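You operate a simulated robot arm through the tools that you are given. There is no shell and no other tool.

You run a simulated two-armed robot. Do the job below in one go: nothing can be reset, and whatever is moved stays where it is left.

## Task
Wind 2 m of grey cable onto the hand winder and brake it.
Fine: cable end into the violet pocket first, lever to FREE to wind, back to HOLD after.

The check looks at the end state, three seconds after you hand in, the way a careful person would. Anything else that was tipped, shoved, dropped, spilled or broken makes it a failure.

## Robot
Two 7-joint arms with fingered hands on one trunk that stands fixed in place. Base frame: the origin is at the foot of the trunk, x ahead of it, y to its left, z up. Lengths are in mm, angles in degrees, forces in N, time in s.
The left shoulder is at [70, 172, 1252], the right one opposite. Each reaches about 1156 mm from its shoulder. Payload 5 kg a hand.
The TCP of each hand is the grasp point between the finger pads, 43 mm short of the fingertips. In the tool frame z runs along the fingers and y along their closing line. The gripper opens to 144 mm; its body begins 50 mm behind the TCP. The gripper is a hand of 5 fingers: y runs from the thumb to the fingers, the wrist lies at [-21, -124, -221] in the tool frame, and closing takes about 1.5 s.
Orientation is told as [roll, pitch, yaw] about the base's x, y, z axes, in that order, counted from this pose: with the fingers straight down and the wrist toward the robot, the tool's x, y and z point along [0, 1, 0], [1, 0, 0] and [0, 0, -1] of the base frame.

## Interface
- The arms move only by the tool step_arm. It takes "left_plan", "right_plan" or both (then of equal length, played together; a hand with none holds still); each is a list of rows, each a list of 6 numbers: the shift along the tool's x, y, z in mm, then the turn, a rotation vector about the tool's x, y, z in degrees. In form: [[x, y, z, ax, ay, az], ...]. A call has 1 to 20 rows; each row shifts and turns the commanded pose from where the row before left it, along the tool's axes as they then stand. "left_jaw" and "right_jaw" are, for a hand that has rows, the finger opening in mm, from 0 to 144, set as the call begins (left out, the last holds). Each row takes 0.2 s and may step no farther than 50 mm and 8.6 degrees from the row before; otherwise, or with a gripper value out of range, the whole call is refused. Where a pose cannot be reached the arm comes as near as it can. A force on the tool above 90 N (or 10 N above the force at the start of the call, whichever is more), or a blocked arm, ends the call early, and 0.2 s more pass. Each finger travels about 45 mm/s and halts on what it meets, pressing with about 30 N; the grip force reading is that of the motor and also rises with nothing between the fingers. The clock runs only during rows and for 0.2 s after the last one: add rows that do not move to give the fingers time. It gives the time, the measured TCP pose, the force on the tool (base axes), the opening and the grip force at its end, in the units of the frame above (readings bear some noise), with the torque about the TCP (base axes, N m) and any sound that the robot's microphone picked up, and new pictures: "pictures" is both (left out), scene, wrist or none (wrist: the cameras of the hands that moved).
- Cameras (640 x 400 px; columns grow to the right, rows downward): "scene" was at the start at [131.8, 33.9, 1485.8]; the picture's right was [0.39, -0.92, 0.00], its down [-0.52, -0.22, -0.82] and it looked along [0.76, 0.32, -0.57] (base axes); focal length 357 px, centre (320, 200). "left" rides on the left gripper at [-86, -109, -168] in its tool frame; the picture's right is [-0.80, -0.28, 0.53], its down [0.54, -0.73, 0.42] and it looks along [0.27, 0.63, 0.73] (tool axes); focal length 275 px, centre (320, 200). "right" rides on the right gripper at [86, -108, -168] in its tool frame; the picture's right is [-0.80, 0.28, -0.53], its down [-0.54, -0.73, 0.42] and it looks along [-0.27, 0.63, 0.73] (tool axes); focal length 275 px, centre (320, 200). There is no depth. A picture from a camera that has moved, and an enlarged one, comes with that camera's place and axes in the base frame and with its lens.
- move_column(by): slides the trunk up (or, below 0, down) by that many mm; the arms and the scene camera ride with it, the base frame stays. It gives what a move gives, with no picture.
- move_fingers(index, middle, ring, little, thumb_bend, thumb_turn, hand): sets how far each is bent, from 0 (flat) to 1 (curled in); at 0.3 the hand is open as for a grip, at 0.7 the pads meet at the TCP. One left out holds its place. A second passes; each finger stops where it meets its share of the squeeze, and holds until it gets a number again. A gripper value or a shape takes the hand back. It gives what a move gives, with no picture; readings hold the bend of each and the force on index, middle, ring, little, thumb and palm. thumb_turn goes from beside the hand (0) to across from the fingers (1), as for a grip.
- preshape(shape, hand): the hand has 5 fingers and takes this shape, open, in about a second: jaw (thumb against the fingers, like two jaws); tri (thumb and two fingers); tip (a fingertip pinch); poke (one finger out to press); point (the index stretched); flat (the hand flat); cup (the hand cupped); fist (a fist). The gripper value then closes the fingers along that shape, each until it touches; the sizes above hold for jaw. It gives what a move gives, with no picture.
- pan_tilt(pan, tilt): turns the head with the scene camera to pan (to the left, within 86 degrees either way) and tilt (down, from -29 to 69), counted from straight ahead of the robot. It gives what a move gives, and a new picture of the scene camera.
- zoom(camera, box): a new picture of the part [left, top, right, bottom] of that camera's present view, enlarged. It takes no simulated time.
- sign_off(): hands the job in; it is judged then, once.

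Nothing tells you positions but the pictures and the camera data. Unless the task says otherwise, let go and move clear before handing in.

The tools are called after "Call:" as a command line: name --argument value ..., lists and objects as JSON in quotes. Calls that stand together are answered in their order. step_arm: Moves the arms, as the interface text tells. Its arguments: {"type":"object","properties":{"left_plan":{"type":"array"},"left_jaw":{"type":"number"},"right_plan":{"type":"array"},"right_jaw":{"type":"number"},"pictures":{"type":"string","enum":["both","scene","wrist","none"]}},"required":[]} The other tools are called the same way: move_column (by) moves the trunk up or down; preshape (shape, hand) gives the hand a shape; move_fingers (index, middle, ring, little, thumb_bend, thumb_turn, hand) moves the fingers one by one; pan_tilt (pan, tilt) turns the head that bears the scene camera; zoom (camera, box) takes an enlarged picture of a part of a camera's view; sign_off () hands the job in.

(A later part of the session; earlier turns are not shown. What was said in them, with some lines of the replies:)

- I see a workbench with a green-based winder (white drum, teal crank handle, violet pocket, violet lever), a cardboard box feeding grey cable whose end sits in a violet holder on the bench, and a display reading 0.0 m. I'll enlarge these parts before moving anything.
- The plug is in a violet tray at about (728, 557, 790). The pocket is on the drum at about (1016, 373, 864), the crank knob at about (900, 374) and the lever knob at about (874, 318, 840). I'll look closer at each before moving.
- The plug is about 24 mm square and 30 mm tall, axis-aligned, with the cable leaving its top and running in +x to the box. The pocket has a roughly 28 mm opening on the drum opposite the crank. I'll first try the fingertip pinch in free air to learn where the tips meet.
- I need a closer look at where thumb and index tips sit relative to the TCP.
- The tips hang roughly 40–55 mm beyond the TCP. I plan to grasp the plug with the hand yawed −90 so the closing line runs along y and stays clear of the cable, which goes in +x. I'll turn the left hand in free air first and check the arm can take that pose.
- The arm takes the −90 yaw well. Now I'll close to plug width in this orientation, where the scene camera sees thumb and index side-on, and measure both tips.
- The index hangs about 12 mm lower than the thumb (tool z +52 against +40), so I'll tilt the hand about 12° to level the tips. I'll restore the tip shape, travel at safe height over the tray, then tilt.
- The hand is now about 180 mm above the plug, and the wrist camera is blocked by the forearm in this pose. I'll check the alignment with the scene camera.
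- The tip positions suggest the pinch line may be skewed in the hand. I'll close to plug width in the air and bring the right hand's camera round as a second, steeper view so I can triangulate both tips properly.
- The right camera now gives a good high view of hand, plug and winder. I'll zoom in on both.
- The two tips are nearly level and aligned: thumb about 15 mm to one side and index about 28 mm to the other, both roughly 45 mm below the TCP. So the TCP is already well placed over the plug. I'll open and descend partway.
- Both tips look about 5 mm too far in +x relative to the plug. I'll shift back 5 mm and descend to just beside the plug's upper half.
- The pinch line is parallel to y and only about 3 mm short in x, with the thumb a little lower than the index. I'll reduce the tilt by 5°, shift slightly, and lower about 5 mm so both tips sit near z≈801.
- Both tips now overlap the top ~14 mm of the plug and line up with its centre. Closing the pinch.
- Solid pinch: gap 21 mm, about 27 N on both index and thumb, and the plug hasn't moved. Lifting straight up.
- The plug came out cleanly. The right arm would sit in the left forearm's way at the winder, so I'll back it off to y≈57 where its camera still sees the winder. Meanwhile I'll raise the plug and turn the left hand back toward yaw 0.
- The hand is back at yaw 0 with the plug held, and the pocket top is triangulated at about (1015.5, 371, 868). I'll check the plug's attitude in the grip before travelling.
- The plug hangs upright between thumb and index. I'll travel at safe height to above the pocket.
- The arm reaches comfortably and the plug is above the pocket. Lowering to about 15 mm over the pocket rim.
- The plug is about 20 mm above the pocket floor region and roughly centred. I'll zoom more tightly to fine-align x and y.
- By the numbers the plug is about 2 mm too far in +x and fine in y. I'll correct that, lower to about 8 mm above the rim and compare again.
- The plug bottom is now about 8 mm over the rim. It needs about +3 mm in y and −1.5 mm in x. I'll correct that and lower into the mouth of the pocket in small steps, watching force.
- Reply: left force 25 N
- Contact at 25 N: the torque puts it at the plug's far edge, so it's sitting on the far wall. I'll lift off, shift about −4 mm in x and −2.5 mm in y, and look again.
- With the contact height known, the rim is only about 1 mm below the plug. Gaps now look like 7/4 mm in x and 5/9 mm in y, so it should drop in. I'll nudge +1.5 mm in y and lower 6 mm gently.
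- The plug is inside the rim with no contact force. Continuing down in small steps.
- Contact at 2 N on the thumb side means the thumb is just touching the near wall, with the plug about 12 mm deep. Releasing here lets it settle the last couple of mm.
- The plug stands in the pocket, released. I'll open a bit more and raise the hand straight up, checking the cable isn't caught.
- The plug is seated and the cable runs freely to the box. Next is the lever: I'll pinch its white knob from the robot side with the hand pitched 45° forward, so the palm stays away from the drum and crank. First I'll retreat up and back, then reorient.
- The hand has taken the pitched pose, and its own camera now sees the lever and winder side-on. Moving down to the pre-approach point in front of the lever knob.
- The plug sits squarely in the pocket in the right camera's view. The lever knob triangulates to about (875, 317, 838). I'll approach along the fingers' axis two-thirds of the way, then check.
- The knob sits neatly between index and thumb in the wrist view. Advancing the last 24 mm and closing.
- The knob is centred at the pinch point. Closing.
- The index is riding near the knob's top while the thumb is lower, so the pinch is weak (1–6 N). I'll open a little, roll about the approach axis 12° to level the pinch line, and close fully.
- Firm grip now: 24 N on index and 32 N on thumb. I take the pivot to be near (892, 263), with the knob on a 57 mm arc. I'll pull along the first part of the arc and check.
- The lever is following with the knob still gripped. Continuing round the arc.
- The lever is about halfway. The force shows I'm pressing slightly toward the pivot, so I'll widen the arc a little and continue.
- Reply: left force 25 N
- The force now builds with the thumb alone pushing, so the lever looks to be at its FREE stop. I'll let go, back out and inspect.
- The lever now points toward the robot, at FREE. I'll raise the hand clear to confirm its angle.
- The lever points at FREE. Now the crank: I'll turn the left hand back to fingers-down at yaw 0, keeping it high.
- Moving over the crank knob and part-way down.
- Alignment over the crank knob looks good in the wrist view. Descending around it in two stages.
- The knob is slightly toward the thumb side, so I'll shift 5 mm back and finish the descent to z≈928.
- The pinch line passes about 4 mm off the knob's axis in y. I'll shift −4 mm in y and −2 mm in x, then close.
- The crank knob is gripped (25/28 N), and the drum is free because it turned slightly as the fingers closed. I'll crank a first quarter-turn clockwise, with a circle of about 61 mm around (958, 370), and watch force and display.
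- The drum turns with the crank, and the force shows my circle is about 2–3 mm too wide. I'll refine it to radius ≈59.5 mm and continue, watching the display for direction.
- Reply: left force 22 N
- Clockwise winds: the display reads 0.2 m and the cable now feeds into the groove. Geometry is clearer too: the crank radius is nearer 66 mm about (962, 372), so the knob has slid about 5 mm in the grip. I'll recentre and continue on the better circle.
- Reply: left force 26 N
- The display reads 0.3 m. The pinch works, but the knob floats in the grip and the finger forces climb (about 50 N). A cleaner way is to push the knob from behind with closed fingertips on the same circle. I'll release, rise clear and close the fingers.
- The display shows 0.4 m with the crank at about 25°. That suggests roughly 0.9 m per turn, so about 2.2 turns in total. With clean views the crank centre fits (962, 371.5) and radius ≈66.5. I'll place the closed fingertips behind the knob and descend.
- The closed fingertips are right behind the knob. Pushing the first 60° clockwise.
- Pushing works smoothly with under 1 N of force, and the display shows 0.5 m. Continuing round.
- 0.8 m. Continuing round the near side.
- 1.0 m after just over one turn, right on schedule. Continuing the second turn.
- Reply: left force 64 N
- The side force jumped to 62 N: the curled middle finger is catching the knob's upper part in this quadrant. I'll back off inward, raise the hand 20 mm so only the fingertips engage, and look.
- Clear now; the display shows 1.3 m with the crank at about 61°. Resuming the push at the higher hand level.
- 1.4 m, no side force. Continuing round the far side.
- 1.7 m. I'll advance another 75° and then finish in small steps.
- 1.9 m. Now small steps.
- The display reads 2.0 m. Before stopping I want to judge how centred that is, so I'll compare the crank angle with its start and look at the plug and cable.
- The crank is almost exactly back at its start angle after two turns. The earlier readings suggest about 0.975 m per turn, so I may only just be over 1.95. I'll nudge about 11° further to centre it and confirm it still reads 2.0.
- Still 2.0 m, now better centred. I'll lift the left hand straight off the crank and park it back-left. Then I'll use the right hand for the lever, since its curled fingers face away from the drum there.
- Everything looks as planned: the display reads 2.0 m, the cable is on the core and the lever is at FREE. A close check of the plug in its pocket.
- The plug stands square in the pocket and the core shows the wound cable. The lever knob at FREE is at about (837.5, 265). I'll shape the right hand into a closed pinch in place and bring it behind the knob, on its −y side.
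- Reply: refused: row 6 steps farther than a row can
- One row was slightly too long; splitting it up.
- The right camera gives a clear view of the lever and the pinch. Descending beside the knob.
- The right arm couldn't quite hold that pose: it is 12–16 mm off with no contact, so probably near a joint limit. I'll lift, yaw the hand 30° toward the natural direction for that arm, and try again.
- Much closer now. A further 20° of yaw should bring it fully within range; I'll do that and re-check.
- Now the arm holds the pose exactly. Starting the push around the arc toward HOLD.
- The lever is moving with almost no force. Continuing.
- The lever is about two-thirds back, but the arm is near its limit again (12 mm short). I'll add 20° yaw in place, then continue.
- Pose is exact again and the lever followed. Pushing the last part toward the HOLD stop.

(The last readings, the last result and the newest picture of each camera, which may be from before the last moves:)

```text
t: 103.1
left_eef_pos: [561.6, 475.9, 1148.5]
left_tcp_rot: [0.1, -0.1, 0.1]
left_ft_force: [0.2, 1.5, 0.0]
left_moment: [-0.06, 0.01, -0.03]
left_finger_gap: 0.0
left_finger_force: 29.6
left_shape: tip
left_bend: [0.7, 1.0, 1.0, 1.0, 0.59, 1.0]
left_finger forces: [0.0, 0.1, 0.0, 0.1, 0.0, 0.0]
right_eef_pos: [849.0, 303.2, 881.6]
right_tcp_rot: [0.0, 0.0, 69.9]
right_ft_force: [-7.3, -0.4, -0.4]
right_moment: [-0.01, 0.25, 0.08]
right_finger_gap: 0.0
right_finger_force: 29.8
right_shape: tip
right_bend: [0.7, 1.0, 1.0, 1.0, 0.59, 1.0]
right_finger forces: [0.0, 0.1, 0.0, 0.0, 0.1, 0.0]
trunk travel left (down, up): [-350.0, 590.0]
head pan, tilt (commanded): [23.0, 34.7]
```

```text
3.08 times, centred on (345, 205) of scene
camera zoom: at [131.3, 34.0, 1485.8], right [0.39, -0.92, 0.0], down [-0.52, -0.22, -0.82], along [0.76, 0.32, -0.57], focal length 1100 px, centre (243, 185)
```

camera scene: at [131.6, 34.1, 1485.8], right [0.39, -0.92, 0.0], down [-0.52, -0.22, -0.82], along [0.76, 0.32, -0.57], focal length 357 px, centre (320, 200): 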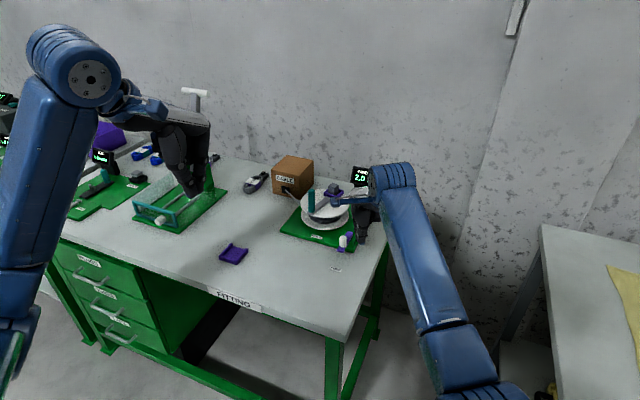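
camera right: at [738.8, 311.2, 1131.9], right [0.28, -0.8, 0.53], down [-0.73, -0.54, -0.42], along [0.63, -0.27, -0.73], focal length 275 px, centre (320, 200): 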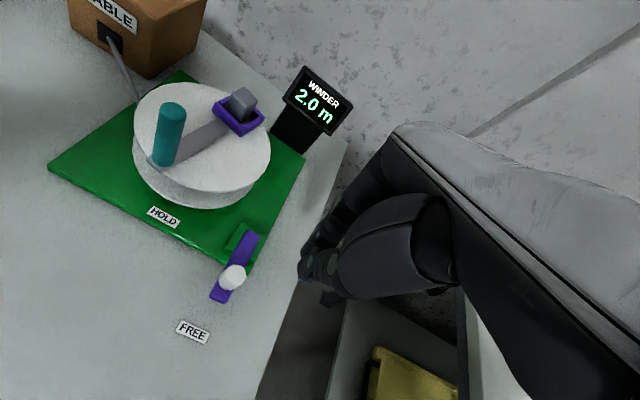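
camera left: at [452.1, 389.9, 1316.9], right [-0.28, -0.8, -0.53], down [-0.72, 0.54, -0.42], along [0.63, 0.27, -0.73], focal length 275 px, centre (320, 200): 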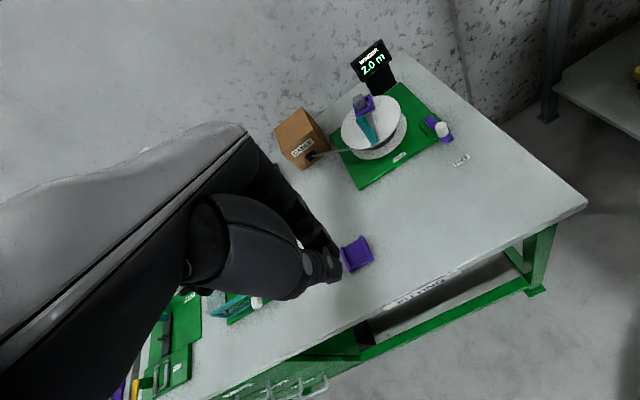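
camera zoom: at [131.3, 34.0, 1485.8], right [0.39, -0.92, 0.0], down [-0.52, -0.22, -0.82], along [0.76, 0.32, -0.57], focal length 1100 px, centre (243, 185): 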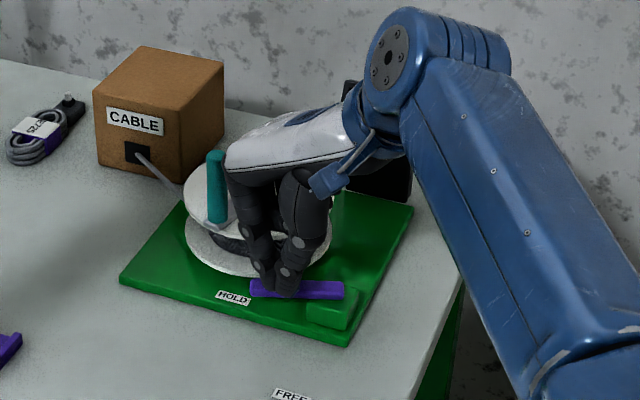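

The lever bar now lines up exactly with its original HOLD position and I feel about 7 N, so it's at the stop. One small extra push to be sure it's seated.

Call:
step_arm --right_plan '[[-2.3, 2.4, 0, 0, 0, 0], [-1.5, 1.2, 0, 0, 0, 0], [0, 0, 0, 0, 0, 0]]' --pictures "none"

Call:
zoom --camera "scene" --box '[305, 215, 370, 255]'

```text
t: 103.9
left_eef_pos: [560.6, 476.0, 1147.9]
left_tcp_rot: [0.0, -0.1, 0.0]
left_ft_force: [0.2, 0.0, 0.3]
left_moment: [0.0, 0.01, 0.02]
left_finger_gap: 0.1
left_finger_force: 29.5
left_shape: tip
left_bend: [0.7, 1.0, 1.0, 1.0, 0.59, 1.0]
left_finger forces: [0.0, 0.1, 0.0, 0.0, 0.1, 0.0]
right_eef_pos: [852.2, 305.2, 882.4]
right_tcp_rot: [0.1, 0.1, 70.0]
right_ft_force: [-25.6, -2.9, -6.3]
right_moment: [-0.12, 0.93, 0.25]
right_finger_gap: 0.0
right_finger_force: 29.6
right_shape: tip
right_bend: [0.7, 1.0, 1.0, 1.0, 0.59, 1.0]
right_finger forces: [0.1, 0.0, 0.0, 0.0, 0.1, 0.0]
trunk travel left (down, up): [-350.0, 590.0]
head pan, tilt (commanded): [23.0, 34.7]
```

```text
9.85 times, centred on (338, 235) of scene
camera zoom: at [129.5, 34.1, 1485.9], right [0.39, -0.92, 0.0], down [-0.52, -0.22, -0.82], along [0.76, 0.32, -0.57], focal length 3519 px, centre (148, -145)
```

zoom: 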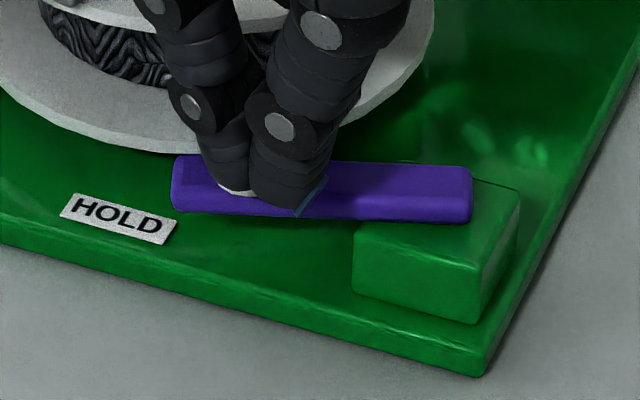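

Force jumped to 26 N with no travel: firmly at the HOLD stop, and the bar matches its initial picture. Backing off and lifting clear.

Call:
step_arm --right_plan '[[3.8, -3.6, 0, 0, 0, 0], [6.9, -13.2, 0, 0, 0, 0], [6.9, -13.2, 0, 0, 0, 0], [0, 0, -30, 0, 0, 0], [0, 0, -45, 0, 0, 0], [0, 0, -45, 0, 0, 0], [0, 0, -45, 0, 0, 0], [0, 0, -45, 0, 0, 0], [0, 0, -45, 0, 0, 0]]' --pictures "scene"

Call:
zoom --camera "scene" --box '[270, 150, 390, 270]'

Call:
zoom --camera "left" --box '[330, 30, 490, 200]'

```text
t: 105.9
left_eef_pos: [561.2, 476.2, 1148.1]
left_tcp_rot: [0.0, 0.0, 0.0]
left_ft_force: [-0.2, 1.0, 0.0]
left_moment: [-0.02, -0.04, -0.01]
left_finger_gap: 0.0
left_finger_force: 30.2
left_shape: tip
left_bend: [0.7, 1.0, 1.0, 1.0, 0.59, 1.0]
left_finger forces: [0.1, 0.0, 0.0, 0.1, 0.0, 0.1]
right_eef_pos: [826.4, 284.2, 1137.9]
right_tcp_rot: [0.0, 0.1, 69.9]
right_ft_force: [-0.5, 0.3, -0.6]
right_moment: [-0.05, -0.01, -0.01]
right_finger_gap: 0.0
right_finger_force: 30.0
right_shape: tip
right_bend: [0.7, 1.0, 1.0, 1.0, 0.59, 1.0]
right_finger forces: [0.1, 0.0, 0.1, 0.0, 0.1, 0.0]
trunk travel left (down, up): [-350.0, 590.0]
head pan, tilt (commanded): [23.0, 34.7]
camera scene: at [130.6, 34.1, 1485.8], right [0.39, -0.92, 0.0], down [-0.52, -0.22, -0.82], along [0.76, 0.32, -0.57], focal length 357 px, centre (320, 200)
```

scene: 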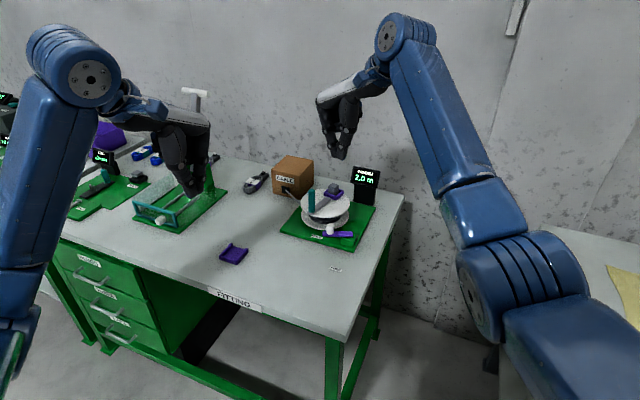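

```text
3.33 times, centred on (330, 210) of scene
camera zoom: at [130.6, 34.1, 1485.8], right [0.39, -0.92, 0.0], down [-0.52, -0.22, -0.82], along [0.76, 0.32, -0.57], focal length 1191 px, centre (287, 167)
```

zoom: 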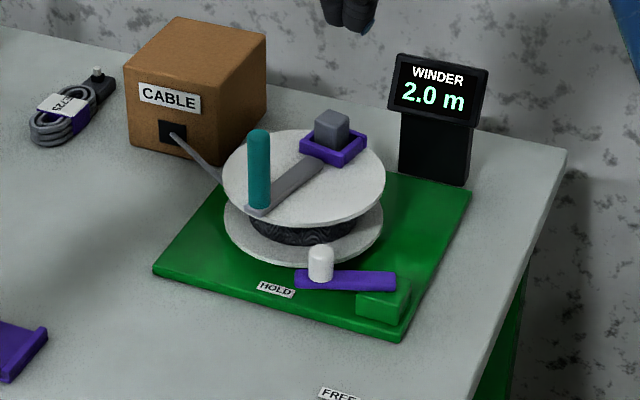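

```text
2.35 times, centred on (410, 115) of left
camera zoom: at [453.0, 390.0, 1316.5], right [-0.28, -0.8, -0.53], down [-0.73, 0.54, -0.42], along [0.63, 0.27, -0.73], focal length 648 px, centre (108, 400)
```

zoom: 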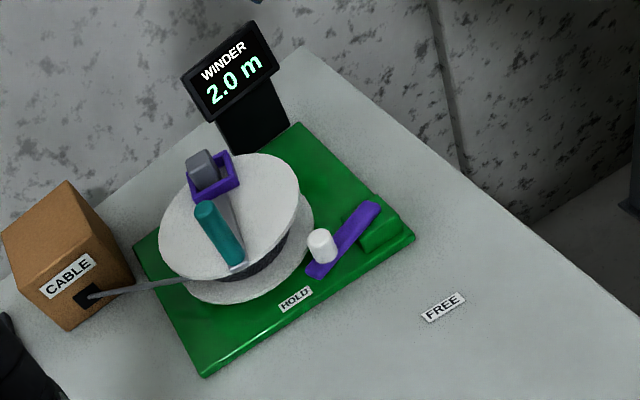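

Lever at HOLD, 2.0 m shown, plug seated and nothing else disturbed. I'll move the right arm clear to the side and take a final look.

Call:
step_arm --right_plan '[[-15.4, -42.3, -3, 0, 0, 0], [-15.4, -42.3, -3, 0, 0, 0], [-15.4, -42.3, -3, 0, 0, 0], [-15.4, -42.3, -3, 0, 0, 0], [-15.4, -42.3, -3, 0, 0, 0], [-15.4, -42.3, -3, 0, 0, 0], [-15.4, -42.3, -3, 0, 0, 0], [0, 0, 0, 0, 0, 0]]' --right_jaw 60 --pictures "scene"

Call:
zoom --camera "scene" --box '[270, 150, 390, 270]'

Call:
zoom --camera "scene" --box '[0, 80, 280, 280]'

```text
t: 107.7
left_eef_pos: [562.1, 477.1, 1147.5]
left_tcp_rot: [-0.1, 0.0, -0.1]
left_ft_force: [-0.7, 0.2, -0.3]
left_moment: [-0.06, -0.01, -0.01]
left_finger_gap: 0.0
left_finger_force: 30.5
left_shape: tip
left_bend: [0.7, 1.0, 1.0, 1.0, 0.59, 1.0]
left_finger forces: [0.0, 0.0, 0.0, 0.0, 0.0, 0.0]
right_eef_pos: [826.2, -32.9, 1158.8]
right_tcp_rot: [0.0, 0.0, 70.0]
right_ft_force: [0.2, 0.2, -0.5]
right_moment: [-0.04, 0.03, 0.02]
right_finger_gap: 59.8
right_finger_force: 0.0
right_shape: tip
right_bend: [0.73, 0.98, 0.99, 0.99, 0.72, 1.0]
right_finger forces: [0.0, 0.0, 0.1, 0.1, 0.1, 0.0]
trunk travel left (down, up): [-350.0, 590.0]
head pan, tilt (commanded): [23.0, 34.7]
camera scene: at [131.9, 35.7, 1485.7], right [0.39, -0.92, 0.0], down [-0.52, -0.22, -0.82], along [0.76, 0.32, -0.57], focal length 357 px, centre (320, 200)
```

scene: 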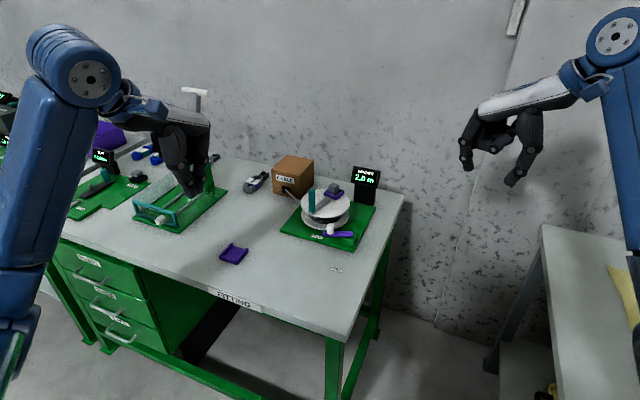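

```text
3.33 times, centred on (330, 210) of scene
camera zoom: at [131.9, 35.7, 1485.7], right [0.39, -0.92, 0.0], down [-0.52, -0.22, -0.82], along [0.76, 0.32, -0.57], focal length 1191 px, centre (287, 167)
```

zoom: 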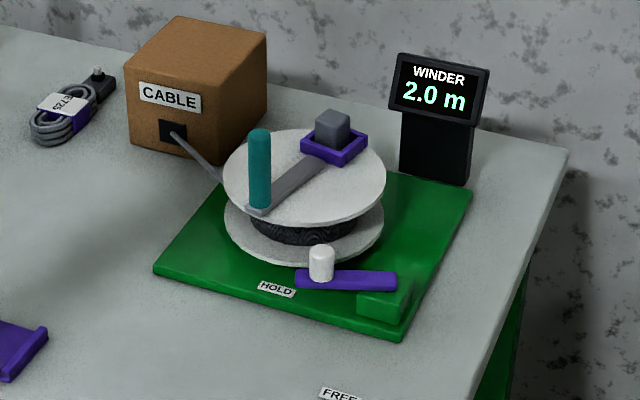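

```text
2.00 times, centred on (140, 180) of scene
camera zoom: at [131.9, 35.7, 1485.7], right [0.39, -0.92, 0.0], down [-0.52, -0.22, -0.82], along [0.76, 0.32, -0.57], focal length 715 px, centre (680, 240)
```

zoom: 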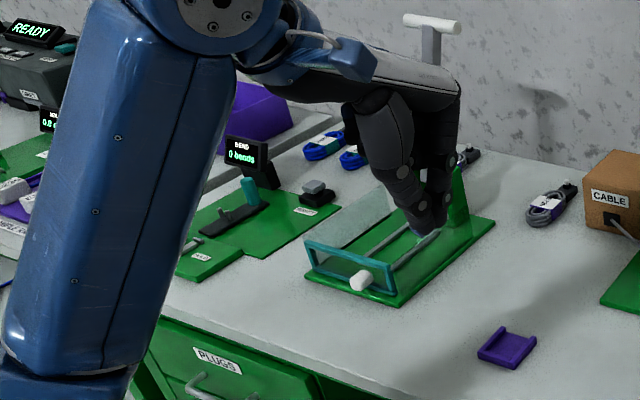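

The winder shows 2.0 m, with the plug in the violet pocket and the lever back at its HOLD stop. Both hands are empty and clear, and the rest of the bench looks untouched. Handing in.

Call:
sign_off

```text
The job is handed in.
```

The job is handed in. About 2 m of grey cable is on the winder and the brake is set:

- **Cable end:** it went into the violet pocket before anything else moved, and it is still seated upright there.
- **Length:** the display reads 2.0 m, and the cable is visible on the drum core. It shows tenths only, so the true figure is somewhere between about 1.95 and 2.05 m. I nudged the crank a little past the first 2.0 reading to sit nearer the middle.
- **Brake:** I moved the lever to FREE to wind and back to HOLD after. At HOLD it met a firm stop, and it lines up with where it was at the start.
- **Rest of the bench:** nothing else looks moved or tipped in the last pictures. Both hands are empty and clear of the winder.

While winding, the side force briefly reached about 62 N when a curled finger caught the crank knob. I backed off and raised the hand, and I saw no damage to the crank or drum.
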